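You operate a simulated robot arm through the tools that you are given. There is no shell and no other tool. Be economical: measure what you need, move in short steps, check, and stop when the job is done.

You are at the controls of a simulated two-armed robot. One attempt, no reset.

Task
Probe the two pans on the well counter; put the one over 63 C into the warm well.
Fine: Close its lid and set it to 75 C; leave the cooler pan where it is, for reheating; lay the probe back.

It is judged by the outcome, as a careful person would: the job done as asked, and still so three seconds after it is handed in. It fails if anything else is knocked over, pushed out of place, dropped, spilled or broken. A push-on lid holds only when it is set on centred and level and pressed home; a screw cap is set on level and turned clockwise until tight.

Robot
Two 7-joint arms with fingered hands on one trunk, on a base that drives. Base frame: it is fixed to the floor where the robot stands at the start and does not move with it; the origin is under the middle of the robot, x ahead of it, y to its left, z up. Lengths are in m, angles in rad, forces in N, time in s.
The left shoulder is at the start at [0.03, 0.119, 1.138], the right one opposite. With the tool pointing down near the work surface each hand reaches from about 0.1 to 0.66 m from the robot's upright axis, wherever it stands, measured 20 degrees to its own side. Places, roughly: cold well dial [0.4, -0.8, 0.8]; pan [-4.25, -3, 0.75]; warm well [0.7, -0.2, 0.8]; warm well dial [0.4, -0.2, 0.8]; warm well lid [0.7, -0.2, 0.9]. Payload 4 kg a hand.
The TCP of each hand is the grasp point between the finger pads, 0.019 m short of the fingertips. In the tool frame z runs along the fingers and y along their closing line. The gripper opens to 0.12 m. The gripper's body begins 0.053 m behind the TCP. The gripper is a hand of 3 fingers: y runs from the thumb to the fingers, the wrist lies at [0, 0, -0.219] in the tool frame, and closing takes about 1.5 s.
Orientation is told as [roll, pitch, yaw] about the base's x, y, z axes, in that order, counted from this pose: with the fingers straight down and closing along the base's y, the tool's x points along the base's -x, its y along +y and its z along -z.

Tools
- The arms move only by the tool servo_tool. It takes "left_series", "right_series" or both (then of equal length, played together; a hand with none holds still); each is a list of rows, each a list of 6 numbers: the shift along the tool's x, y, z in m, then the turn, a rotation vector about the tool's x, y, z in rad. In form: [[dx, dy, dz, rx, ry, rz], ...]. A call has 1 to 10 rows; each row is the pose to reach, as a shift and turn from the pose commanded when the call began, along the tool's axes at that moment. "left_claw" and "right_claw" are, for a hand that has rows, the closure, from 0 (fully open) to 1 (shut), set as the call begins (left out, the last holds). Rows are played at 5 a second. More than 0.05 m and 0.15 rad between two rows, or a gripper value outside its range, and nothing of the call is played. Where a pose cannot be reached the arm comes as near as it can. A force on the tool above 50 N (or 10 N above the force at the start of the call, whichever is more), or a blocked arm, ends the call early, and 0.2 s more pass. Each finger travels about 0.072 m/s and halts on what it meets, pressing with about 31 N; the grip force reading is that of the motor and also rises with nothing between the fingers. The clock runs only during rows and for 0.2 s after the last one: add rows that repeat a pose to give the fingers time. It gives the time, the measured TCP pose, the force on the tool (base axes), the opening and the grip force at its end, in the units of the frame above (readings bear some noise), with the torque about the TCP (base axes, N m) and any sound that the robot's microphone picked up.
- Cameras (640 x 400 px; columns grow to the right, rows downward): "scene" is now at [0.0522, -0.0174, 1.6797]; the picture's right is [-0.24, -0.97, 0.00], its down [-0.79, 0.20, -0.58] and it looks along [0.56, -0.14, -0.82] (base axes); focal length 283 px, centre (320, 200). "left" rides on the left gripper at [-0.066, -0.004, -0.079] in its tool frame; the picture's right is [0.05, -1.00, 0.00], its down [0.76, 0.04, -0.64] and it looks along [0.64, 0.04, 0.77] (tool axes); focal length 251 px, centre (320, 200). "right" rides on the right gripper at [0.066, -0.003, -0.079] in its tool frame; the picture's right is [0.05, 1.00, 0.00], its down [-0.76, 0.04, -0.64] and it looks along [-0.64, 0.03, 0.77] (tool axes); focal length 251 px, centre (320, 200). There is no depth. A picture from a camera that has moved, and an enlarged one, comes with that camera's place and axes in the base frame and with its lens.
- camera(camera): a new picture of that camera. The clock stands still meanwhile.
- move_column(by): slides the trunk up (or, below 0, down) by that many m; the arms and the scene camera ride with it, the base frame stays. It gives what a move gives, with no picture.
- base_move(legs): drives the robot by 1 to 6 legs, each [ahead, turn to the left] in m and rad, along the robot's own axes; the way and the turn of a leg run together, so that a leg with both is an arc; at most 1.5 m and 3.142 rad a leg. The arms and the cameras ride along, it lands a little off, and it stops where it bumps. It gives what a move gives.
- curl_fingers(finger1, finger2, thumb_bend, hand): sets how far each is bent, from 0 (flat) to 1 (curled in); at 0.3 the hand is open as for a grip, at 0.7 the pads meet at the TCP. One left out holds its place. A second passes; each finger stops where it meets its share of the squeeze, and holds until it gets a number again. A gripper value or a shape takes the hand back. It gives what a move gives, with no picture; readings hold the bend of each and the force on the fingers (four entries, about 0 where the hand has none), thumb and palm.
- grasp_type(shape, hand): the hand has 3 fingers and takes this shape, open, in about a second: jaw (thumb against the fingers, like two jaws); tri (thumb and two fingers); tip (a fingertip pinch); poke (one finger out to press); point (the index stretched); flat (the hand flat); cup (the hand cupped); fist (a fist). The gripper value then closes the fingers along that shape, each until it touches; the sizes above hold for jaw. It gives what a move gives, with no picture.
- pan_tilt(pan, tilt): turns the head with the scene camera to pan (to the left, within 2.094 rad either way) and tilt (down, from -0.506 to 1.204), counted from straight ahead of the robot. It gives what a move gives.
- enlarge(camera, box): a new picture of the part [left, top, right, bottom] of that camera's present view, enlarged. The clock stands still meanwhile.
- close_job(): hands the job in; it is judged then, once.

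Work in short steps. Places have to be worked out from the pictures, the camera data and where the tool is seen: move nearer, look again, correct. Check each grasp and each placing, and mend what went wrong. You have 120 turns and 108 pictures in all, those below and enlarged ones among them. Open the grippers and draw the arms clear of the work before you hand the job in, unless the task says otherwise; then end with one line.

The tools are called after ">>>" by a JSON object that holds its "name" and its "arguments". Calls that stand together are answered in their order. servo_tool: Moves the arms, as the interface text tells. Its arguments: {"type":"object","properties":{"left_series":{"type":"array","items":{"type":"array","items":{"type":"number"}}},"left_claw":{"type":"number"},"right_series":{"type":"array","items":{"type":"array","items":{"type":"number"}}},"right_claw":{"type":"number"}},"required":[]} The other tools are called the same way: move_column (by) slides the trunk up or down; grasp_type (shape, hand) gives the hand a shape; curl_fingers (finger1, finger2, thumb_bend, hand) moves the fingers one by one; base_move (legs) drives the base; pan_tilt (pan, tilt) turns the head that bears the scene camera; camera (camera) takes a picture; enlarge (camera, box) takes an enlarged picture of a part of a camera's view; close_job () hands the job in.

At the start:

```text
t: 0.0
left_tool_pos: [0.378, -0.0104, 1.2608]
left_tool_rot: [-0.001, 0.001, 0.003]
left_contact_force: [-1.1, -1.0, -0.3]
left_ft_torque: [-0.01, 0.01, 0.01]
left_width: 0.1201
left_gripper_force: 0.0
left_shape: jaw
left_bend: [0.3, 0.3, 0.3]
left_finger forces: [0.0, 0.1, 0.0, 0.0, 0.1, 0.0]
right_tool_pos: [0.3126, -0.3178, 1.2675]
right_tool_rot: [0.001, 0.0, 0.002]
right_contact_force: [-0.3, 1.0, 0.5]
right_ft_torque: [0.01, 0.0, -0.01]
right_width: 0.1198
right_gripper_force: 0.2
right_shape: jaw
right_bend: [0.3, 0.3, 0.3]
right_finger forces: [0.0, 0.1, 0.0, 0.0, 0.1, 0.0]
trunk travel left (down, up): [-0.35, 0.19]
robot x, y, heading: [-0.0, 0.0006, -0.001]
head pan, tilt: [-0.246, 0.956]
```

scene: 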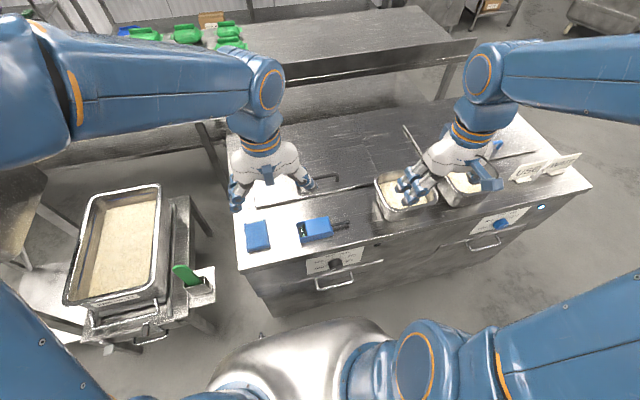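
right: 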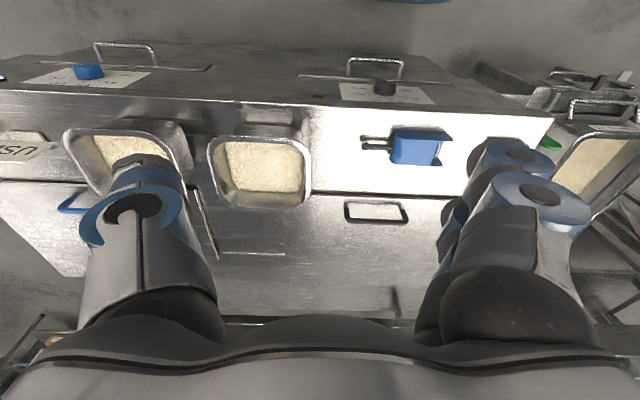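
left: 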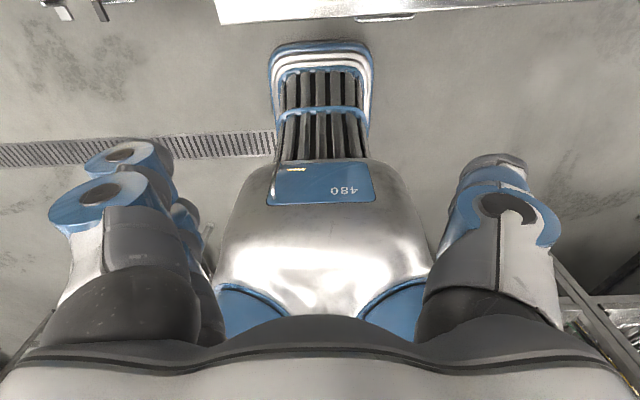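

The scene shows the counter with two pans, a blue probe, a lid with handle, and dials. I enlarge to see the details.

>>> {"name": "enlarge", "arguments": {"camera": "scene", "box": [220, 100, 420, 300]}}

>>> {"name": "enlarge", "arguments": {"camera": "scene", "box": [360, 100, 600, 260]}}

>>> {"name": "enlarge", "arguments": {"camera": "right", "box": [0, 30, 640, 260]}}

```text
2.00 times, centred on (320, 200) of scene
camera zoom: at [0.0522, -0.0174, 1.6797], right [-0.24, -0.97, 0.0], down [-0.79, 0.2, -0.58], along [0.56, -0.14, -0.82], focal length 567 px, centre (320, 200)
```

zoom: 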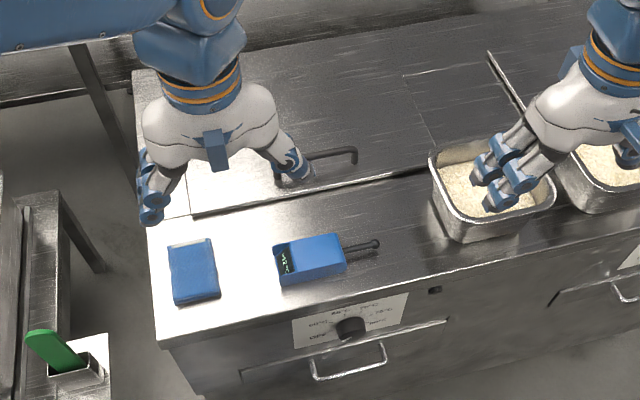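

```text
2.50 times, centred on (480, 180) of scene
camera zoom: at [0.0522, -0.0174, 1.6797], right [-0.24, -0.97, 0.0], down [-0.79, 0.2, -0.58], along [0.56, -0.14, -0.82], focal length 708 px, centre (-80, 250)
```

zoom: 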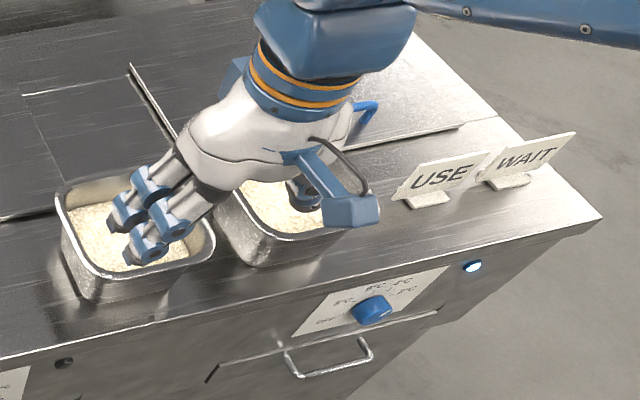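

```text
1.00 times, centred on (320, 145) of right
camera zoom: at [0.2471, -0.3213, 1.3455], right [-0.06, 1.0, 0.0], down [0.76, 0.04, 0.64], along [0.64, 0.04, -0.77], focal length 251 px, centre (320, 255)
```

zoom: 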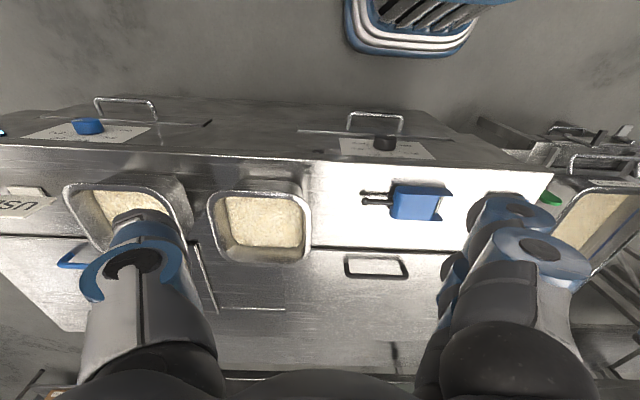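

I pull both hands back toward the robot and outward to clear the view.

>>> {"name": "servo_tool", "arguments": {"left_series": [[0.03, 0.035, 0, 0, 0, 0], [0.06, 0.07, 0, 0, 0, 0], [0.09, 0.105, 0, 0, 0, 0], [0.12, 0.14, 0, 0, 0, 0], [0.15, 0.17, 0, 0, 0, 0], [0.15, 0.21, 0, 0, 0, 0]], "right_series": [[0.03, -0.02, 0, 0, 0, 0], [0.06, -0.04, 0, 0, 0, 0], [0.09, -0.06, 0, 0, 0, 0], [0.12, -0.08, 0, 0, 0, 0], [0.12, -0.1, 0, 0, 0, 0], [0.12, -0.1, 0, 0, 0, 0]]}}

>>> {"name": "camera", "arguments": {"camera": "scene"}}

```text
t: 1.4
left_tool_pos: [0.2266, 0.2008, 1.261]
left_tool_rot: [-0.001, -0.001, 0.001]
left_contact_force: [-0.1, 0.2, -0.4]
left_ft_torque: [0.01, 0.01, -0.01]
left_width: 0.1199
left_gripper_force: 0.1
left_shape: jaw
left_bend: [0.3, 0.3, 0.3]
left_finger forces: [0.1, 0.1, 0.0, 0.0, 0.1, 0.0]
right_tool_pos: [0.1929, -0.4175, 1.269]
right_tool_rot: [-0.004, -0.002, 0.001]
right_contact_force: [-0.2, 0.2, 0.9]
right_ft_torque: [-0.03, -0.03, 0.0]
right_width: 0.12
right_gripper_force: 0.0
right_shape: jaw
right_bend: [0.3, 0.3, 0.3]
right_finger forces: [0.0, 0.0, 0.0, 0.1, 0.0, 0.0]
trunk travel left (down, up): [-0.35, 0.19]
robot x, y, heading: [0.0016, -0.0068, -0.001]
head pan, tilt: [-0.246, 0.956]
```

```text
101 pictures are left
camera scene: at [0.0511, -0.0158, 1.6798], right [-0.24, -0.97, 0.0], down [-0.79, 0.2, -0.58], along [0.56, -0.14, -0.82], focal length 283 px, centre (320, 200)
```

scene: 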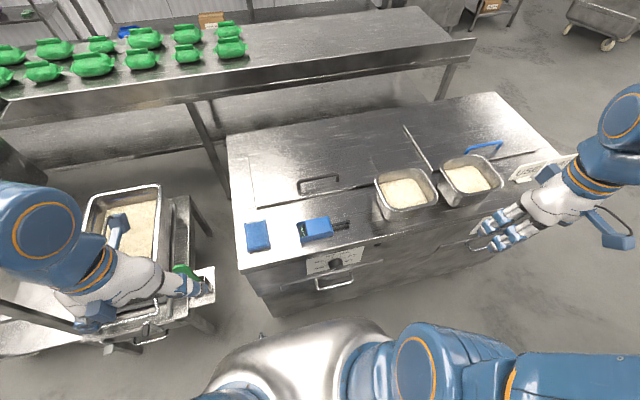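

>>> {"name": "enlarge", "arguments": {"camera": "scene", "box": [220, 90, 420, 290]}}

>>> {"name": "enlarge", "arguments": {"camera": "scene", "box": [370, 80, 590, 230]}}

>>> {"name": "enlarge", "arguments": {"camera": "scene", "box": [290, 210, 390, 300]}}

```text
2.00 times, centred on (320, 190) of scene
camera zoom: at [0.0511, -0.0158, 1.6798], right [-0.24, -0.97, 0.0], down [-0.79, 0.2, -0.58], along [0.56, -0.14, -0.82], focal length 567 px, centre (320, 220)
```

zoom: 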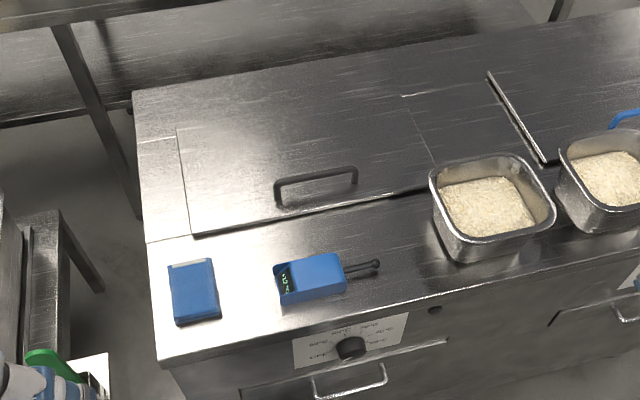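

```text
2.67 times, centred on (480, 155) of scene
camera zoom: at [0.0511, -0.0158, 1.6798], right [-0.24, -0.97, 0.0], down [-0.79, 0.2, -0.58], along [0.56, -0.14, -0.82], focal length 756 px, centre (-107, 320)
```

zoom: 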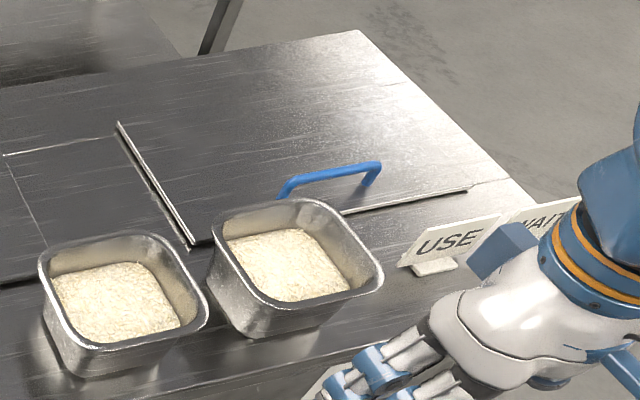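

```text
4.44 times, centred on (340, 255) of scene
camera zoom: at [0.0511, -0.0158, 1.6798], right [-0.24, -0.97, 0.0], down [-0.79, 0.2, -0.58], along [0.56, -0.14, -0.82], focal length 1259 px, centre (231, -44)
```

zoom: 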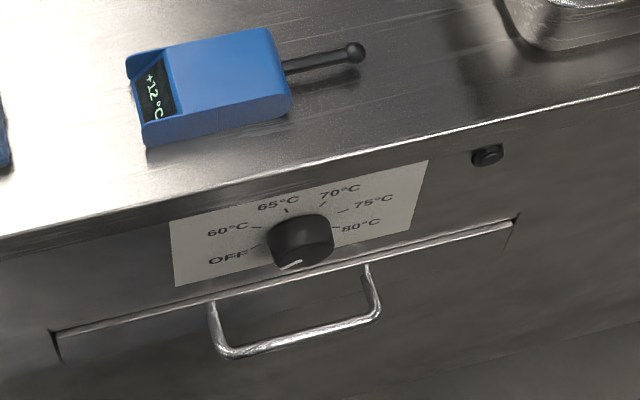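

The counter top seems at z≈0.87 with the probe at about (0.48,-0.11). I look down to see how near the base can get, and around to both sides.

>>> {"name": "pan_tilt", "arguments": {"pan": 0.0, "tilt": 1.204}}

>>> {"name": "camera", "arguments": {"camera": "scene"}}

>>> {"name": "pan_tilt", "arguments": {"pan": -1.2, "tilt": 0.7}}

>>> {"name": "camera", "arguments": {"camera": "scene"}}

>>> {"name": "camera", "arguments": {"camera": "left"}}

>>> {"name": "camera", "arguments": {"camera": "right"}}

```text
t: 2.2
left_tool_pos: [0.2267, 0.1984, 1.2617]
left_tool_rot: [0.0, 0.0, 0.002]
left_contact_force: [-0.3, -0.9, -0.6]
left_ft_torque: [-0.02, -0.02, 0.03]
left_width: 0.1198
left_gripper_force: 0.0
left_shape: jaw
left_bend: [0.3, 0.3, 0.3]
left_finger forces: [0.0, 0.0, 0.0, 0.0, 0.0, 0.0]
right_tool_pos: [0.194, -0.418, 1.2673]
right_tool_rot: [-0.001, -0.001, 0.002]
right_contact_force: [-0.2, 0.9, -0.1]
right_ft_torque: [-0.01, 0.01, 0.0]
right_width: 0.1199
right_gripper_force: 0.0
right_shape: jaw
right_bend: [0.3, 0.3, 0.3]
right_finger forces: [0.0, 0.0, 0.1, 0.0, 0.0, 0.1]
trunk travel left (down, up): [-0.35, 0.19]
robot x, y, heading: [0.0026, -0.0018, 0.002]
head pan, tilt: [0.0, 1.201]
```

```text
97 pictures are left
camera scene: at [0.0379, -0.0003, 1.664], right [0.0, -1.0, 0.0], down [-0.93, 0.0, -0.36], along [0.36, 0.0, -0.93], focal length 283 px, centre (320, 200)
```

scene: 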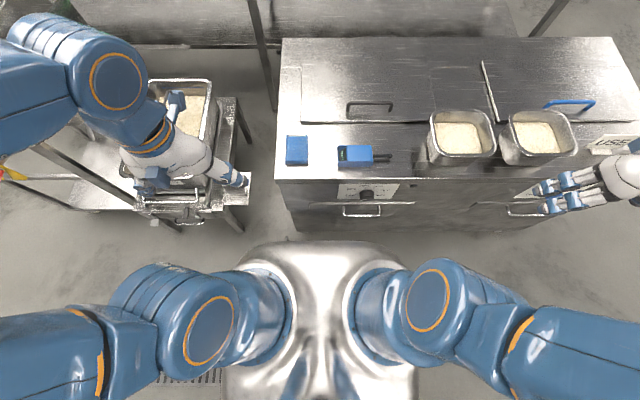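

```text
t: 3.6
left_tool_pos: [0.2275, 0.198, 1.2604]
left_tool_rot: [-0.001, 0.0, 0.004]
left_contact_force: [0.6, 0.3, -0.7]
left_ft_torque: [-0.01, -0.02, 0.01]
left_width: 0.12
left_gripper_force: 0.1
left_shape: jaw
left_bend: [0.3, 0.3, 0.3]
left_finger forces: [0.0, 0.1, 0.0, 0.0, 0.1, 0.0]
right_tool_pos: [0.1937, -0.4175, 1.2686]
right_tool_rot: [0.001, 0.0, 0.001]
right_contact_force: [0.4, 0.2, 0.3]
right_ft_torque: [0.01, -0.03, 0.01]
right_width: 0.1201
right_gripper_force: 0.2
right_shape: jaw
right_bend: [0.3, 0.3, 0.3]
right_finger forces: [0.1, 0.1, 0.0, 0.0, 0.0, 0.0]
trunk travel left (down, up): [-0.35, 0.19]
robot x, y, heading: [0.0001, -0.0051, -0.0]
head pan, tilt: [-1.201, 0.7]
```

```text
96 pictures are left
camera scene: at [0.0126, -0.0789, 1.7], right [-0.93, -0.36, 0.0], down [-0.23, 0.6, -0.76], along [0.28, -0.71, -0.64], focal length 283 px, centre (320, 200)
```

scene: 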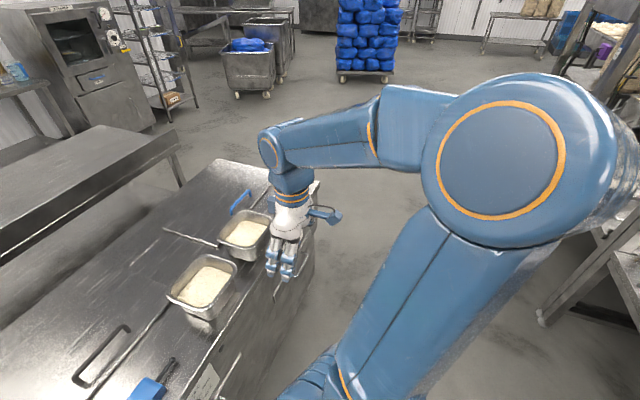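

```text
95 pictures are left
camera left: at [0.2937, 0.1936, 1.3399], right [-0.05, -1.0, 0.0], down [-0.76, 0.04, 0.64], along [-0.64, 0.03, -0.77], focal length 251 px, centre (320, 200)
```

left: 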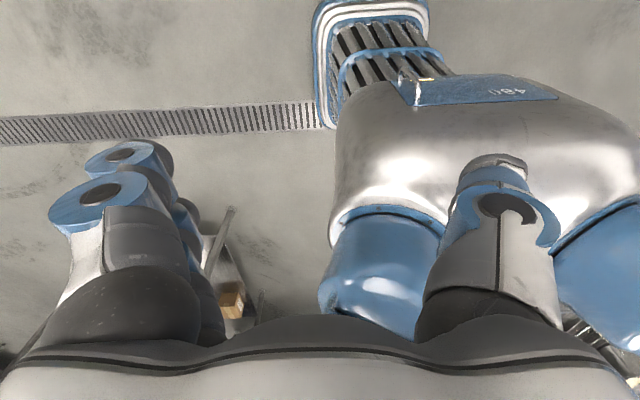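

```text
94 pictures are left
camera right: at [0.1279, -0.422, 1.3456], right [-0.06, 1.0, 0.0], down [0.76, 0.04, 0.64], along [0.64, 0.04, -0.77], focal length 251 px, centre (320, 200)
```

right: 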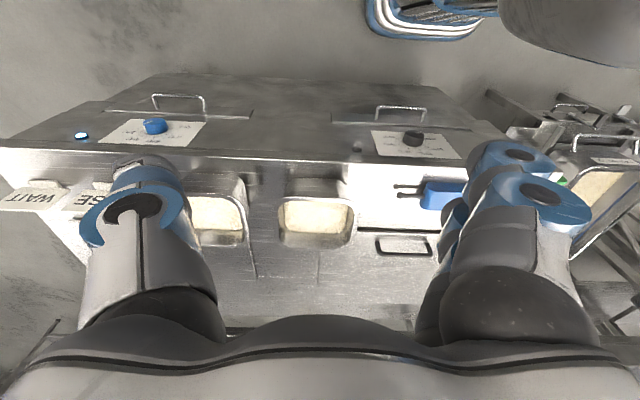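

Geometry is clear: counter front x≈0.42, pans at about (0.54,-0.43) and (0.54,-0.67), warm lid x 0.62–0.88, y 0.06 to -0.40, handle at (0.65,-0.16). I drive to the right and a bit closer so that one stand serves all.

>>> {"name": "base_move", "arguments": {"legs": [[0, -1.571], [0.3, 0], [0, 1.571], [0.07, 0]]}}

>>> {"name": "pan_tilt", "arguments": {"pan": 0.0, "tilt": 1.1}}

>>> {"name": "camera", "arguments": {"camera": "scene"}}

```text
t: 13.8
left_tool_pos: [0.2986, -0.0971, 1.2597]
left_tool_rot: [-0.001, 0.003, 0.006]
left_contact_force: [0.7, 0.8, -0.1]
left_ft_torque: [-0.01, 0.05, -0.02]
left_width: 0.1199
left_gripper_force: 0.0
left_shape: jaw
left_bend: [0.3, 0.3, 0.3]
left_finger forces: [0.1, 0.0, 0.0, 0.0, 0.0, 0.1]
right_tool_pos: [0.2699, -0.7121, 1.268]
right_tool_rot: [-0.002, 0.0, 0.004]
right_contact_force: [0.5, -0.6, 0.9]
right_ft_torque: [0.0, 0.06, -0.01]
right_width: 0.1201
right_gripper_force: 0.0
right_shape: jaw
right_bend: [0.3, 0.3, 0.3]
right_finger forces: [0.0, 0.1, 0.0, 0.0, 0.0, 0.0]
trunk travel left (down, up): [-0.35, 0.19]
robot x, y, heading: [0.0699, -0.2978, 0.002]
head pan, tilt: [-1.201, 0.7]
```

```text
t: 15.2
left_tool_pos: [0.2968, -0.0984, 1.2613]
left_tool_rot: [0.0, 0.001, 0.005]
left_contact_force: [-0.8, -0.1, -0.1]
left_ft_torque: [-0.02, -0.02, 0.01]
left_width: 0.1199
left_gripper_force: 0.0
left_shape: jaw
left_bend: [0.3, 0.3, 0.3]
left_finger forces: [0.0, 0.0, 0.0, 0.1, 0.0, 0.0]
right_tool_pos: [0.2653, -0.7139, 1.2681]
right_tool_rot: [-0.003, -0.003, 0.007]
right_contact_force: [0.6, 0.4, -0.3]
right_ft_torque: [-0.03, 0.03, 0.03]
right_width: 0.1199
right_gripper_force: 0.1
right_shape: jaw
right_bend: [0.3, 0.3, 0.3]
right_finger forces: [0.0, 0.0, 0.1, 0.0, 0.0, 0.0]
trunk travel left (down, up): [-0.35, 0.19]
robot x, y, heading: [0.0709, -0.2956, -0.001]
head pan, tilt: [0.0, 1.1]
```

```text
93 pictures are left
camera scene: at [0.1146, -0.2956, 1.67], right [0.0, -1.0, 0.0], down [-0.89, 0.0, -0.45], along [0.45, 0.0, -0.89], focal length 283 px, centre (320, 200)
```

scene: 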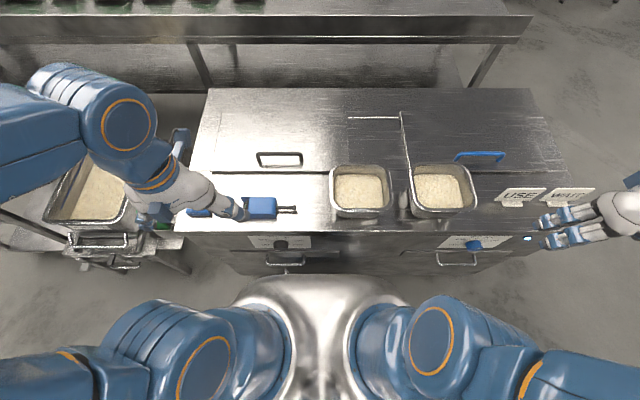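

The drive landed well. I move the left hand aside and bring the right hand above the probe, yawing so that it closes along x with the thumb toward the robot.

>>> {"name": "servo_tool", "arguments": {"left_series": [[0, 0.04, 0, 0, 0, 0], [0.01, 0.08, 0, 0, 0, 0], [0.02, 0.12, 0, 0, 0, 0], [0.03, 0.16, 0, 0, 0, 0], [0.04, 0.2, 0, 0, 0, 0], [0.05, 0.22, 0, 0, 0, 0], [0.05, 0.22, 0, 0, 0, 0], [0.05, 0.22, 0, 0, 0, 0], [0.05, 0.22, 0, 0, 0, 0], [0.05, 0.22, 0, 0, 0, 0]], "right_series": [[-0.016, 0.043, 0.005, 0, 0, 0.14], [-0.032, 0.086, 0.01, 0, 0, 0.28], [-0.048, 0.129, 0.02, 0, 0, 0.42], [-0.064, 0.172, 0.03, 0, 0, 0.56], [-0.08, 0.215, 0.04, 0, 0, 0.7], [-0.096, 0.258, 0.05, 0, 0, 0.84], [-0.112, 0.301, 0.06, 0, 0, 0.98], [-0.128, 0.344, 0.07, 0, 0, 1.12], [-0.144, 0.387, 0.08, 0, 0, 1.26], [-0.16, 0.43, 0.09, 0, 0, 1.4]]}}

```text
t: 17.4
left_tool_pos: [0.2476, 0.1223, 1.261]
left_tool_rot: [-0.001, 0.0, 0.004]
left_contact_force: [0.6, -0.2, 0.2]
left_ft_torque: [-0.02, 0.0, 0.0]
left_width: 0.1197
left_gripper_force: 0.0
left_shape: jaw
left_bend: [0.3, 0.3, 0.3]
left_finger forces: [0.0, 0.0, 0.1, 0.1, 0.0, 0.0]
right_tool_pos: [0.4261, -0.2813, 1.1759]
right_tool_rot: [0.0, -0.001, -1.398]
right_contact_force: [0.7, 0.1, -1.1]
right_ft_torque: [-0.03, 0.0, -0.01]
right_width: 0.1199
right_gripper_force: 0.0
right_shape: jaw
right_bend: [0.3, 0.3, 0.3]
right_finger forces: [0.1, 0.0, 0.1, 0.0, 0.1, 0.0]
trunk travel left (down, up): [-0.35, 0.19]
robot x, y, heading: [0.0685, -0.2972, 0.006]
head pan, tilt: [0.0, 1.1]
```

Now finishing the yaw and moving above the probe, then a look by the right camera.

>>> {"name": "servo_tool", "arguments": {"right_series": [[0.035, 0.02, 0.02, 0, 0, 0.085], [0.07, 0.04, 0.04, 0, 0, 0.172], [0.105, 0.06, 0.06, 0, 0, 0.172], [0.1395, 0.079, 0.076, 0, 0, 0.172], [0.1395, 0.079, 0.076, 0, 0, 0.172]]}}

>>> {"name": "camera", "arguments": {"camera": "right"}}

>>> {"name": "camera", "arguments": {"camera": "scene"}}

```text
t: 18.6
left_tool_pos: [0.2459, 0.1208, 1.2616]
left_tool_rot: [0.003, 0.0, 0.005]
left_contact_force: [-0.2, -0.4, 1.4]
left_ft_torque: [0.01, 0.0, -0.01]
left_width: 0.1198
left_gripper_force: 0.1
left_shape: jaw
left_bend: [0.3, 0.3, 0.3]
left_finger forces: [0.0, 0.1, 0.0, 0.0, 0.0, 0.0]
right_tool_pos: [0.478, -0.1333, 1.1005]
right_tool_rot: [0.002, 0.001, -1.565]
right_contact_force: [-0.2, -0.6, -0.1]
right_ft_torque: [0.03, 0.0, 0.05]
right_width: 0.1199
right_gripper_force: 0.0
right_shape: jaw
right_bend: [0.3, 0.3, 0.3]
right_finger forces: [0.1, 0.1, 0.0, 0.1, 0.0, 0.0]
trunk travel left (down, up): [-0.35, 0.19]
robot x, y, heading: [0.071, -0.2964, 0.004]
head pan, tilt: [0.0, 1.1]
```

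```text
92 pictures are left
camera right: at [0.4754, -0.0685, 1.1789], right [1.0, 0.06, 0.0], down [0.04, -0.76, 0.64], along [0.04, -0.64, -0.77], focal length 251 px, centre (320, 200)
```

right: 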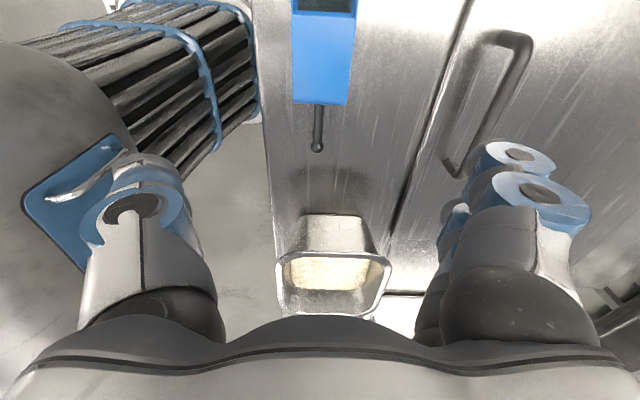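

```text
91 pictures are left
camera scene: at [0.1146, -0.2976, 1.67], right [0.0, -1.0, 0.0], down [-0.89, 0.0, -0.45], along [0.45, 0.0, -0.89], focal length 283 px, centre (320, 200)
```

scene: 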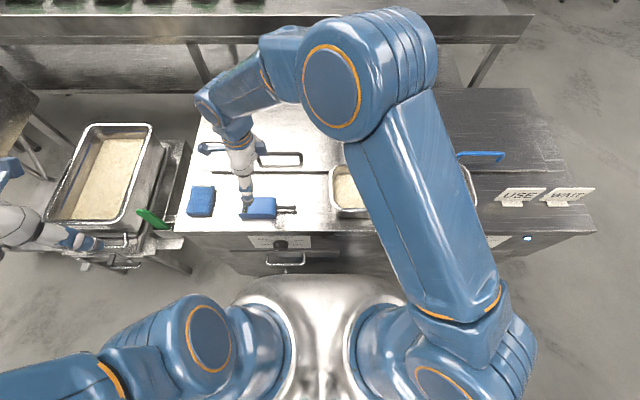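

The probe lies along y, body x≈0.45–0.515, ending y≈-0.165, stem toward -y. I lower the hand over the body to z≈0.905 and check.

>>> {"name": "servo_tool", "arguments": {"right_series": [[0, 0.003, 0.045, 0, 0, 0], [0, 0.004, 0.09, 0, 0, 0], [0, 0.004, 0.135, 0, 0, 0], [0, 0.004, 0.175, 0, 0, 0], [0, 0.004, 0.195, 0, 0, 0], [0, 0.004, 0.195, 0, 0, 0]]}}

>>> {"name": "camera", "arguments": {"camera": "right"}}

>>> {"name": "enlarge", "arguments": {"camera": "scene", "box": [180, 130, 340, 260]}}

```text
t: 20.1
left_tool_pos: [0.2469, 0.1213, 1.2613]
left_tool_rot: [0.0, 0.001, 0.004]
left_contact_force: [-0.8, -0.1, -0.2]
left_ft_torque: [0.02, -0.02, 0.01]
left_width: 0.12
left_gripper_force: 0.1
left_shape: jaw
left_bend: [0.3, 0.3, 0.3]
left_finger forces: [0.0, 0.0, 0.0, 0.1, 0.0, 0.0]
right_tool_pos: [0.4822, -0.1317, 0.9066]
right_tool_rot: [0.0, -0.001, -1.566]
right_contact_force: [-0.7, 0.5, 0.3]
right_ft_torque: [0.01, 0.0, 0.02]
right_width: 0.1197
right_gripper_force: 0.1
right_shape: jaw
right_bend: [0.3, 0.3, 0.3]
right_finger forces: [0.0, 0.0, 0.1, 0.0, 0.1, 0.0]
trunk travel left (down, up): [-0.35, 0.19]
robot x, y, heading: [0.069, -0.2991, 0.005]
head pan, tilt: [0.0, 1.1]
```

```text
90 pictures are left
camera right: at [0.4792, -0.0665, 0.9848], right [1.0, 0.06, 0.0], down [0.04, -0.76, 0.64], along [0.04, -0.64, -0.77], focal length 251 px, centre (320, 200)
```

right: 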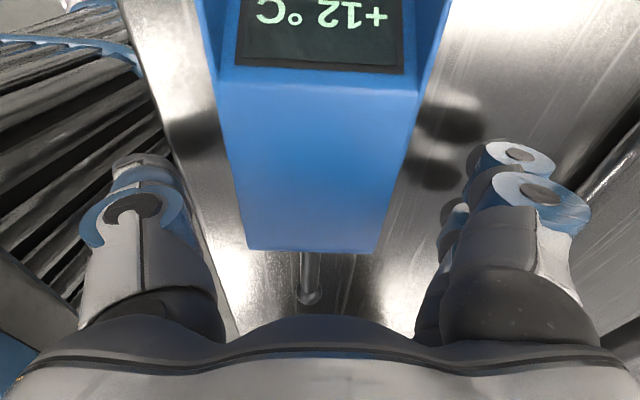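

```text
3.08 times, centred on (260, 195) of scene
camera zoom: at [0.1156, -0.2958, 1.67], right [0.0, -1.0, 0.0], down [-0.89, 0.0, -0.45], along [0.45, 0.0, -0.89], focal length 872 px, centre (505, 215)
```

zoom: 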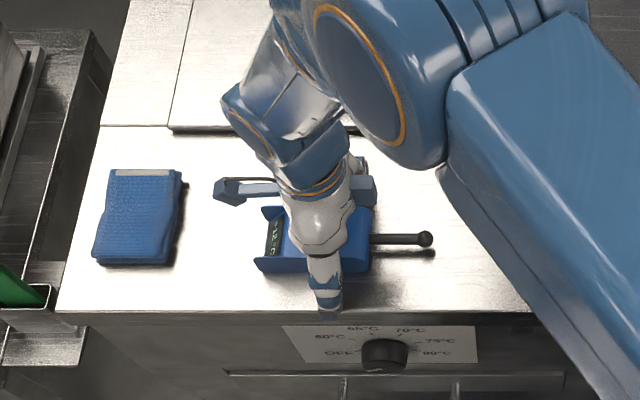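

The body is centred between the fingers, its top at about z 0.91, and the display is readable by this camera (+12 °C). I go 13 mm lower and close.

>>> {"name": "servo_tool", "arguments": {"right_series": [[0, -0.001, 0.007, 0, 0, 0], [0, -0.001, 0.013, 0, 0, 0]]}}

>>> {"name": "servo_tool", "arguments": {"right_series": [[0, 0, 0, 0, 0, 0], [0, 0, 0, 0, 0, 0], [0, 0, 0, 0, 0, 0], [0, 0, 0, 0, 0, 0], [0, 0, 0, 0, 0, 0], [0, 0, 0, 0, 0, 0], [0, 0, 0, 0, 0, 0]], "right_claw": 1}}

>>> {"name": "camera", "arguments": {"camera": "right"}}

```text
t: 20.6
left_tool_pos: [0.2431, 0.1201, 1.2611]
left_tool_rot: [0.0, -0.002, 0.005]
left_contact_force: [-0.1, 0.4, -0.9]
left_ft_torque: [0.02, -0.02, 0.0]
left_width: 0.1198
left_gripper_force: 0.0
left_shape: jaw
left_bend: [0.3, 0.3, 0.3]
left_finger forces: [0.0, 0.1, 0.0, 0.1, 0.1, 0.0]
right_tool_pos: [0.4801, -0.1318, 0.8956]
right_tool_rot: [0.005, 0.002, -1.568]
right_contact_force: [-3.2, -0.2, 14.6]
right_ft_torque: [-0.02, -0.95, -0.04]
right_width: 0.1197
right_gripper_force: 0.0
right_shape: jaw
right_bend: [0.29, 0.29, 0.3]
right_finger forces: [6.9, 7.1, 0.1, 0.0, 0.1, 0.1]
trunk travel left (down, up): [-0.35, 0.19]
robot x, y, heading: [0.0697, -0.2999, 0.002]
head pan, tilt: [0.0, 1.1]
```

```text
t: 21.6
left_tool_pos: [0.2435, 0.1199, 1.2619]
left_tool_rot: [0.0, -0.004, 0.006]
left_contact_force: [-0.1, 0.7, -0.5]
left_ft_torque: [0.0, 0.01, 0.05]
left_width: 0.1201
left_gripper_force: 0.0
left_shape: jaw
left_bend: [0.3, 0.3, 0.3]
left_finger forces: [0.1, 0.0, 0.0, 0.0, 0.0, 0.0]
right_tool_pos: [0.4812, -0.1287, 0.9008]
right_tool_rot: [0.011, 0.008, -1.563]
right_contact_force: [-13.8, -6.3, 31.4]
right_ft_torque: [-0.17, -2.28, 0.19]
right_width: 0.0896
right_gripper_force: 30.7
right_shape: jaw
right_bend: [0.28, 0.27, 0.18]
right_finger forces: [17.1, 21.1, 0.0, 0.1, 24.8, 0.0]
trunk travel left (down, up): [-0.35, 0.19]
robot x, y, heading: [0.0705, -0.2964, 0.003]
head pan, tilt: [0.0, 1.1]
stopped in row 4 (right hand): the force on the tool passed its limit (the readings are from after the stop); the commanded pose is now the measured one
```

```text
88 pictures are left
camera right: at [0.4766, -0.0647, 0.9785], right [1.0, 0.06, 0.01], down [0.04, -0.77, 0.64], along [0.05, -0.64, -0.77], focal length 251 px, centre (320, 200)
```

right: 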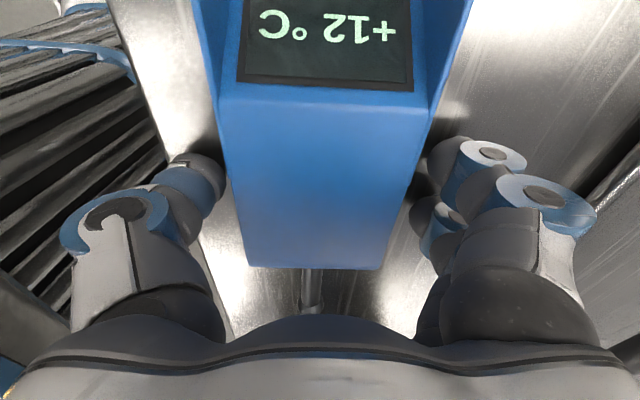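

The fingertips bear on the counter and the force stopped it. I raise by about 12 mm while closing.

>>> {"name": "servo_tool", "arguments": {"right_series": [[0, 0, -0.006, 0, 0, 0], [0, 0, -0.012, 0, 0, 0], [0, 0, -0.012, 0, 0, 0], [0, 0, -0.012, 0, 0, 0], [0, 0, -0.012, 0, 0, 0], [0, 0, -0.012, 0, 0, 0], [0, 0, -0.012, 0, 0, 0]], "right_claw": 1}}

>>> {"name": "camera", "arguments": {"camera": "right"}}

```text
t: 23.2
left_tool_pos: [0.246, 0.1207, 1.26]
left_tool_rot: [0.001, 0.001, 0.005]
left_contact_force: [-0.4, 0.6, 0.2]
left_ft_torque: [0.02, 0.0, 0.01]
left_width: 0.1199
left_gripper_force: 0.0
left_shape: jaw
left_bend: [0.3, 0.3, 0.3]
left_finger forces: [0.0, 0.0, 0.0, 0.1, 0.0, 0.0]
right_tool_pos: [0.4832, -0.1287, 0.9087]
right_tool_rot: [0.006, 0.005, -1.567]
right_contact_force: [-0.7, -0.4, -1.2]
right_ft_torque: [-0.02, 0.0, -0.02]
right_width: 0.05
right_gripper_force: 31.6
right_shape: jaw
right_bend: [0.36, 0.35, 0.96]
right_finger forces: [1.6, 2.3, 0.0, 0.1, 3.9, 0.1]
trunk travel left (down, up): [-0.35, 0.19]
robot x, y, heading: [0.072, -0.2972, 0.003]
head pan, tilt: [0.0, 1.1]
```

```text
87 pictures are left
camera right: at [0.4793, -0.0651, 0.9866], right [1.0, 0.06, 0.01], down [0.04, -0.77, 0.64], along [0.04, -0.64, -0.77], focal length 251 px, centre (320, 200)
```

right: 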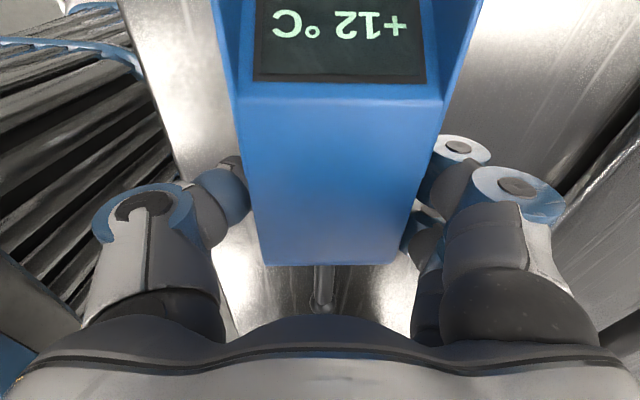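

Gripped at 0.05 m width. I lift 5 cm to check that it holds.

>>> {"name": "servo_tool", "arguments": {"right_series": [[0, 0, -0.01, 0, 0, 0], [0, 0, -0.03, 0, 0, 0], [0, 0, -0.05, 0, 0, 0], [0, 0, -0.05, 0, 0, 0]]}}

>>> {"name": "camera", "arguments": {"camera": "right"}}

>>> {"name": "enlarge", "arguments": {"camera": "scene", "box": [180, 130, 340, 260]}}

```text
t: 24.2
left_tool_pos: [0.2468, 0.1216, 1.2593]
left_tool_rot: [0.002, 0.001, 0.005]
left_contact_force: [-0.6, -0.2, 0.9]
left_ft_torque: [-0.03, 0.0, 0.02]
left_width: 0.1195
left_gripper_force: 0.0
left_shape: jaw
left_bend: [0.3, 0.3, 0.3]
left_finger forces: [0.1, 0.0, 0.1, 0.1, 0.0, 0.0]
right_tool_pos: [0.481, -0.1301, 0.9581]
right_tool_rot: [0.006, 0.004, -1.568]
right_contact_force: [-0.8, 0.2, -2.8]
right_ft_torque: [-0.02, 0.02, -0.02]
right_width: 0.0495
right_gripper_force: 31.6
right_shape: jaw
right_bend: [0.36, 0.35, 0.96]
right_finger forces: [1.7, 2.4, 0.0, 0.0, 4.1, 0.0]
trunk travel left (down, up): [-0.35, 0.19]
robot x, y, heading: [0.073, -0.2972, 0.005]
head pan, tilt: [0.0, 1.1]
```

```text
86 pictures are left
camera right: at [0.4779, -0.0658, 1.0361], right [1.0, 0.06, 0.01], down [0.04, -0.77, 0.64], along [0.04, -0.64, -0.77], focal length 251 px, centre (320, 200)
```

right: 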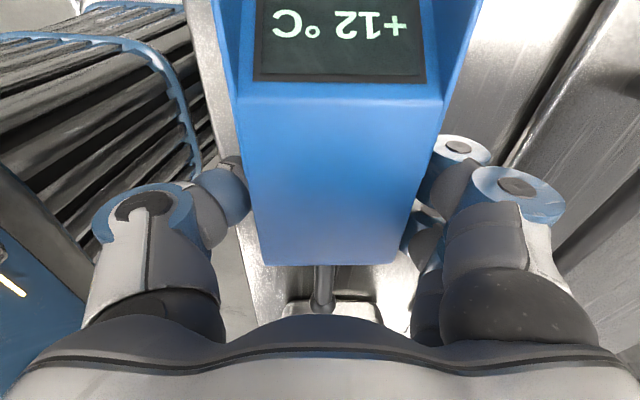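

```text
3.08 times, centred on (260, 195) of scene
camera zoom: at [0.1159, -0.2954, 1.67], right [0.0, -1.0, 0.0], down [-0.89, 0.0, -0.45], along [0.45, 0.0, -0.89], focal length 872 px, centre (505, 215)
```

zoom: 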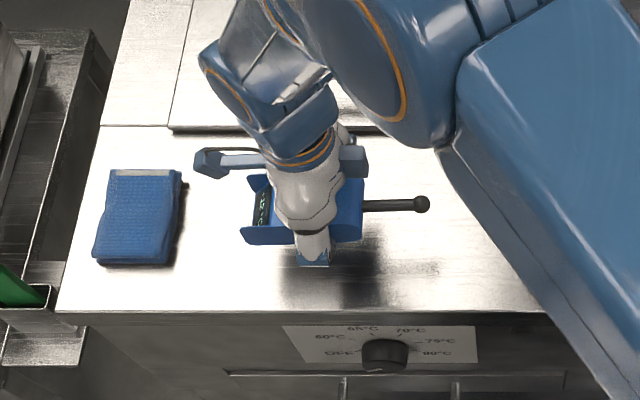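

Held firmly. I lift, travel over pan 1 and tilt about 55° so the tip points down to the right.

>>> {"name": "servo_tool", "arguments": {"right_series": [[0, 0, -0.045, 0, 0, 0], [0, 0, -0.09, 0, 0.1, 0], [-0.02, 0, -0.13, 0, 0.22, 0], [-0.055, 0.005, -0.16, 0, 0.34, 0], [-0.09, 0.01, -0.16, 0, 0.46, 0], [-0.13, 0.015, -0.16, 0, 0.58, 0], [-0.165, 0.02, -0.16, 0, 0.7, 0], [-0.2, 0.03, -0.16, 0, 0.82, 0], [-0.235, 0.035, -0.16, 0, 0.93, 0], [-0.249, 0.042, -0.16, 0, 0.96, 0]]}}

>>> {"name": "camera", "arguments": {"camera": "scene"}}

>>> {"name": "camera", "arguments": {"camera": "right"}}

```text
t: 26.4
left_tool_pos: [0.2469, 0.1226, 1.2612]
left_tool_rot: [0.001, -0.001, 0.005]
left_contact_force: [0.0, -0.5, 0.2]
left_ft_torque: [0.0, 0.02, 0.01]
left_width: 0.1197
left_gripper_force: 0.0
left_shape: jaw
left_bend: [0.3, 0.3, 0.3]
left_finger forces: [0.0, 0.1, 0.0, 0.0, 0.0, 0.1]
right_tool_pos: [0.5235, -0.3779, 1.1182]
right_tool_rot: [0.012, 0.966, -1.553]
right_contact_force: [-0.4, 0.4, -1.4]
right_ft_torque: [0.0, -0.02, 0.0]
right_width: 0.05
right_gripper_force: 31.2
right_shape: jaw
right_bend: [0.36, 0.35, 0.96]
right_finger forces: [1.9, 2.2, 0.1, 0.0, 4.1, 0.0]
trunk travel left (down, up): [-0.35, 0.19]
robot x, y, heading: [0.0681, -0.2992, 0.006]
head pan, tilt: [0.0, 1.1]
```

```text
84 pictures are left
camera scene: at [0.1162, -0.295, 1.67], right [0.0, -1.0, 0.0], down [-0.89, 0.0, -0.45], along [0.45, 0.0, -0.89], focal length 283 px, centre (320, 200)
```

scene: 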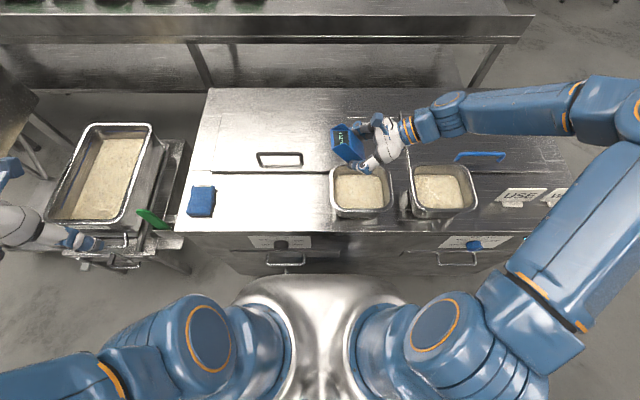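

```text
83 pictures are left
camera right: at [0.5208, -0.4069, 1.2158], right [1.0, 0.04, 0.05], down [0.05, -0.96, -0.26], along [0.04, 0.26, -0.96], focal length 251 px, centre (320, 200)
```

right: 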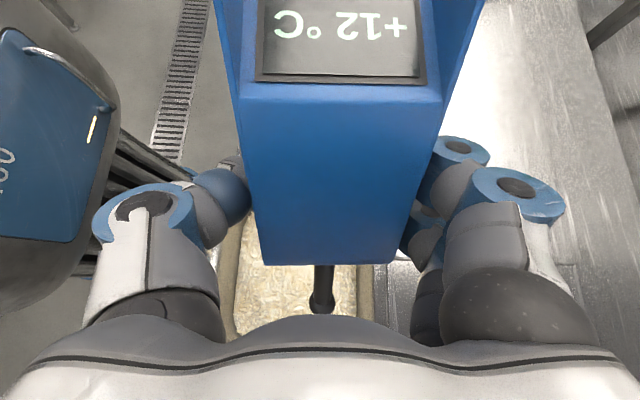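

Tip sits over about the middle of pan 1. I go down 0.10 m straight and look.

>>> {"name": "servo_tool", "arguments": {"right_series": [[-0.033, -0.005, 0.0228, 0, 0, 0], [-0.0576, -0.01, 0.0398, 0, 0, 0], [-0.0741, -0.01, 0.0512, 0, 0, 0], [-0.0823, -0.01, 0.0569, 0, 0, 0], [-0.0823, -0.01, 0.0569, 0, 0, 0]]}}

>>> {"name": "enlarge", "arguments": {"camera": "scene", "box": [300, 110, 460, 230]}}

>>> {"name": "camera", "arguments": {"camera": "right"}}

```text
t: 27.6
left_tool_pos: [0.246, 0.1212, 1.2627]
left_tool_rot: [0.0, 0.0, 0.004]
left_contact_force: [0.3, 0.3, -0.2]
left_ft_torque: [0.04, 0.05, -0.01]
left_width: 0.12
left_gripper_force: 0.1
left_shape: jaw
left_bend: [0.3, 0.3, 0.3]
left_finger forces: [0.0, 0.1, 0.1, 0.1, 0.1, 0.0]
right_tool_pos: [0.5143, -0.3798, 1.0178]
right_tool_rot: [0.013, 0.962, -1.556]
right_contact_force: [1.3, -0.2, -1.5]
right_ft_torque: [0.0, 0.0, -0.01]
right_width: 0.0496
right_gripper_force: 31.2
right_shape: jaw
right_bend: [0.36, 0.35, 0.96]
right_finger forces: [1.9, 2.2, 0.0, 0.0, 4.1, 0.0]
trunk travel left (down, up): [-0.35, 0.19]
robot x, y, heading: [0.0699, -0.2969, 0.005]
head pan, tilt: [0.0, 1.1]
```

```text
3.33 times, centred on (380, 170) of scene
camera zoom: at [0.1154, -0.2957, 1.67], right [0.0, -1.0, 0.0], down [-0.89, 0.0, -0.45], along [0.45, 0.0, -0.89], focal length 944 px, centre (120, 300)
```

zoom: 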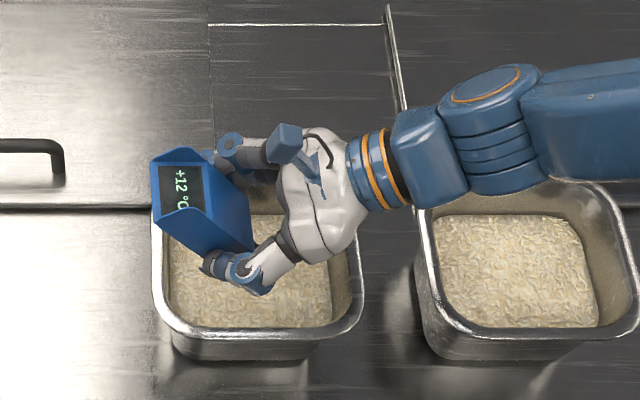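

```text
81 pictures are left
camera right: at [0.5106, -0.407, 1.1165], right [1.0, 0.04, 0.05], down [0.05, -0.96, -0.26], along [0.04, 0.26, -0.96], focal length 251 px, centre (320, 200)
```

right: 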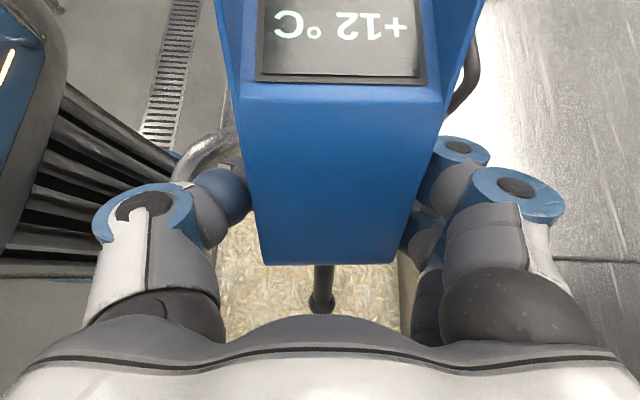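

Tip should be near z≈0.94, just above the rice. I descend 25 mm more.

>>> {"name": "servo_tool", "arguments": {"right_series": [[-0.0082, 0, 0.0057, 0, 0, 0], [-0.0144, 0, 0.01, 0, 0, 0], [-0.0206, 0, 0.0142, 0, 0, 0], [-0.0206, 0, 0.0142, 0, 0, 0], [-0.0206, 0, 0.0142, 0, 0, 0]]}}

>>> {"name": "camera", "arguments": {"camera": "right"}}

```text
t: 28.8
left_tool_pos: [0.2461, 0.1219, 1.259]
left_tool_rot: [-0.001, 0.001, 0.005]
left_contact_force: [0.1, 1.2, -0.5]
left_ft_torque: [0.02, 0.01, -0.01]
left_width: 0.1198
left_gripper_force: 0.1
left_shape: jaw
left_bend: [0.3, 0.3, 0.3]
left_finger forces: [0.0, 0.0, 0.0, 0.0, 0.0, 0.0]
right_tool_pos: [0.5135, -0.3792, 0.9921]
right_tool_rot: [0.011, 0.965, -1.557]
right_contact_force: [0.1, -0.7, -0.9]
right_ft_torque: [0.03, -0.02, -0.01]
right_width: 0.0497
right_gripper_force: 31.0
right_shape: jaw
right_bend: [0.36, 0.35, 0.96]
right_finger forces: [1.9, 2.2, 0.0, 0.0, 4.1, 0.0]
trunk travel left (down, up): [-0.35, 0.19]
robot x, y, heading: [0.0681, -0.2958, 0.007]
head pan, tilt: [0.0, 1.1]
```

```text
80 pictures are left
camera right: at [0.5115, -0.407, 1.0907], right [1.0, 0.04, 0.05], down [0.05, -0.96, -0.26], along [0.04, 0.26, -0.96], focal length 251 px, centre (320, 200)
```

right: 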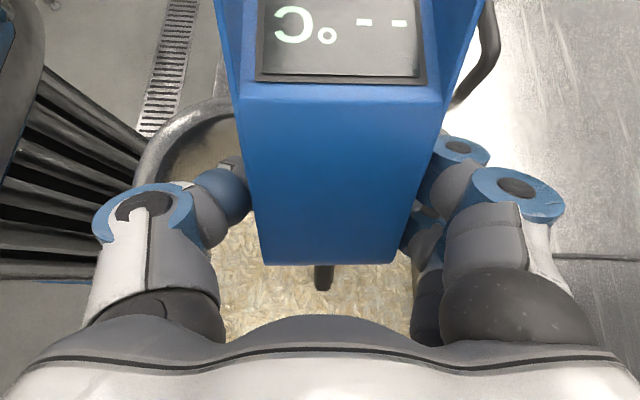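

The tip is in the rice and the display shows "--" (measuring). I hold still a couple of seconds.

>>> {"name": "servo_tool", "arguments": {"right_series": [[0, 0, 0, 0, 0, 0], [0, 0, 0, 0, 0, 0], [0, 0, 0, 0, 0, 0], [0, 0, 0, 0, 0, 0], [0, 0, 0, 0, 0, 0], [0, 0, 0, 0, 0, 0], [0, 0, 0, 0, 0, 0], [0, 0, 0, 0, 0, 0], [0, 0, 0, 0, 0, 0], [0, 0, 0, 0, 0, 0]]}}

>>> {"name": "camera", "arguments": {"camera": "right"}}

```text
t: 31.0
left_tool_pos: [0.246, 0.1212, 1.2601]
left_tool_rot: [0.001, -0.001, 0.005]
left_contact_force: [-0.5, -0.3, -0.3]
left_ft_torque: [0.02, 0.0, -0.03]
left_width: 0.1198
left_gripper_force: 0.0
left_shape: jaw
left_bend: [0.3, 0.3, 0.3]
left_finger forces: [0.1, 0.0, 0.1, 0.0, 0.0, 0.0]
right_tool_pos: [0.5143, -0.3787, 0.9928]
right_tool_rot: [0.009, 0.966, -1.556]
right_contact_force: [0.5, 0.0, -0.7]
right_ft_torque: [-0.04, -0.02, 0.02]
right_width: 0.0498
right_gripper_force: 30.5
right_shape: jaw
right_bend: [0.36, 0.35, 0.96]
right_finger forces: [2.0, 2.1, 0.0, 0.0, 4.0, 0.1]
trunk travel left (down, up): [-0.35, 0.19]
robot x, y, heading: [0.0678, -0.3006, 0.005]
head pan, tilt: [0.0, 1.1]
```

```text
79 pictures are left
camera right: at [0.5115, -0.4069, 1.0908], right [1.0, 0.04, 0.05], down [0.05, -0.96, -0.26], along [0.04, 0.26, -0.96], focal length 251 px, centre (320, 200)
```

right: 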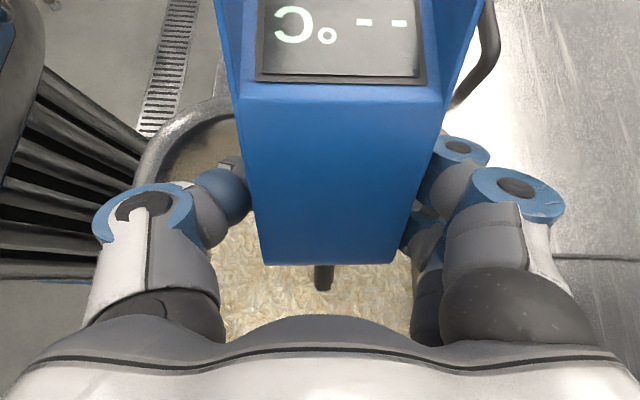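

Still "--". I go about 8 mm deeper and hold.

>>> {"name": "servo_tool", "arguments": {"right_series": [[-0.0033, 0, 0.0023, 0, 0, 0], [-0.0066, 0, 0.0046, 0, 0, 0], [-0.0066, 0, 0.0046, 0, 0, 0], [-0.0066, 0, 0.0046, 0, 0, 0], [-0.0066, 0, 0.0046, 0, 0, 0], [-0.0066, 0, 0.0046, 0, 0, 0], [-0.0066, 0, 0.0046, 0, 0, 0], [-0.0066, 0, 0.0046, 0, 0, 0], [-0.0066, 0, 0.0046, 0, 0, 0], [-0.0066, 0, 0.0046, 0, 0, 0]]}}

>>> {"name": "enlarge", "arguments": {"camera": "right", "box": [200, 0, 460, 340]}}

```text
t: 33.2
left_tool_pos: [0.2434, 0.1209, 1.2617]
left_tool_rot: [0.001, -0.002, 0.005]
left_contact_force: [-0.4, -0.2, 0.0]
left_ft_torque: [-0.01, 0.01, 0.0]
left_width: 0.1201
left_gripper_force: 0.0
left_shape: jaw
left_bend: [0.3, 0.3, 0.3]
left_finger forces: [0.0, 0.1, 0.0, 0.0, 0.0, 0.0]
right_tool_pos: [0.5142, -0.3798, 0.9853]
right_tool_rot: [0.014, 0.964, -1.555]
right_contact_force: [-6.6, -0.1, 6.4]
right_ft_torque: [-0.27, -0.43, -0.19]
right_width: 0.0488
right_gripper_force: 30.3
right_shape: jaw
right_bend: [0.36, 0.36, 0.96]
right_finger forces: [1.4, 12.6, 0.0, 0.1, 4.9, 0.0]
trunk travel left (down, up): [-0.35, 0.19]
robot x, y, heading: [0.0699, -0.2958, 0.007]
head pan, tilt: [0.0, 1.1]
```

```text
1.18 times, centred on (330, 170) of right
camera zoom: at [0.5105, -0.4075, 1.0832], right [1.0, 0.04, 0.05], down [0.05, -0.96, -0.26], along [0.04, 0.26, -0.96], focal length 296 px, centre (308, 235)
```

zoom: 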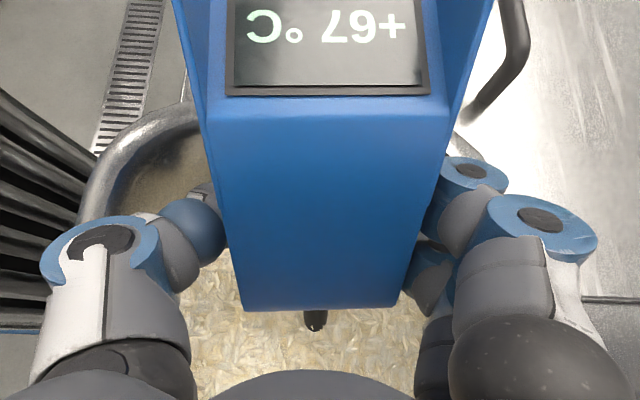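

It now reads apparently +67 °C. I confirm with the scene camera; a finger touches the rim lightly, so I'll lift right after.

>>> {"name": "enlarge", "arguments": {"camera": "scene", "box": [300, 130, 420, 220]}}

>>> {"name": "servo_tool", "arguments": {"right_series": [[0, 0, 0, 0, 0, 0], [0, 0, 0, 0, 0, 0], [0, 0, 0, 0, 0, 0], [0, 0, 0, 0, 0, 0], [0, 0, 0, 0, 0, 0]]}}

>>> {"name": "enlarge", "arguments": {"camera": "scene", "box": [300, 130, 420, 220]}}

```text
4.44 times, centred on (360, 175) of scene
camera zoom: at [0.1138, -0.2955, 1.67], right [0.0, -1.0, 0.0], down [-0.89, 0.0, -0.45], along [0.45, 0.0, -0.89], focal length 1259 px, centre (142, 311)
```

zoom: 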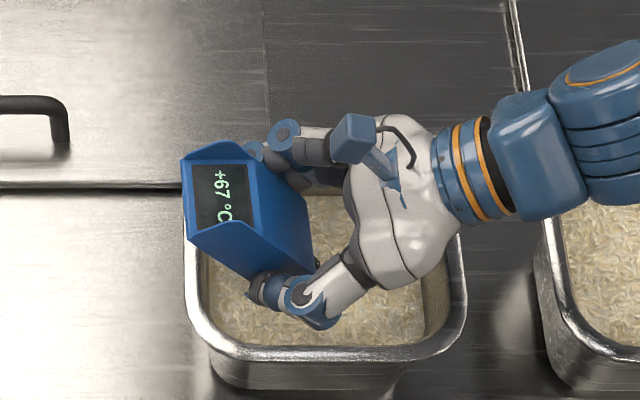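

```text
t: 34.4
left_tool_pos: [0.246, 0.1211, 1.2609]
left_tool_rot: [-0.001, 0.0, 0.005]
left_contact_force: [0.3, -0.4, -1.0]
left_ft_torque: [0.02, 0.01, -0.01]
left_width: 0.1201
left_gripper_force: 0.0
left_shape: jaw
left_bend: [0.3, 0.3, 0.3]
left_finger forces: [0.1, 0.0, 0.0, 0.0, 0.0, 0.0]
right_tool_pos: [0.5143, -0.3781, 0.9849]
right_tool_rot: [0.011, 0.964, -1.554]
right_contact_force: [-5.7, -0.2, 4.2]
right_ft_torque: [-0.16, -0.32, -0.12]
right_width: 0.049
right_gripper_force: 30.4
right_shape: jaw
right_bend: [0.36, 0.36, 0.96]
right_finger forces: [1.6, 10.9, 0.0, 0.0, 5.0, 0.1]
trunk travel left (down, up): [-0.35, 0.19]
robot x, y, heading: [0.0712, -0.2946, 0.005]
head pan, tilt: [0.0, 1.1]
```

```text
4.44 times, centred on (360, 175) of scene
camera zoom: at [0.1141, -0.2955, 1.67], right [0.0, -1.0, 0.0], down [-0.89, 0.0, -0.45], along [0.45, 0.0, -0.89], focal length 1259 px, centre (142, 311)
```

zoom: 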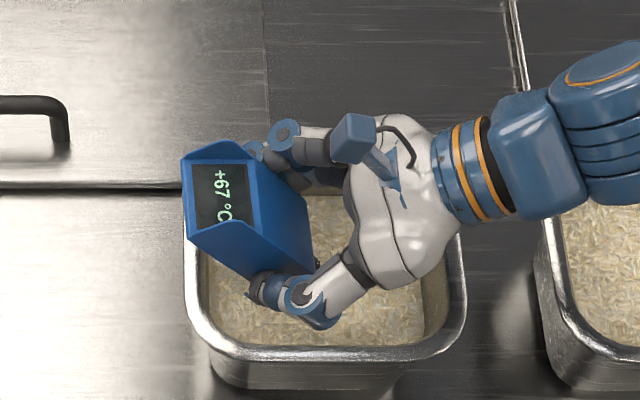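

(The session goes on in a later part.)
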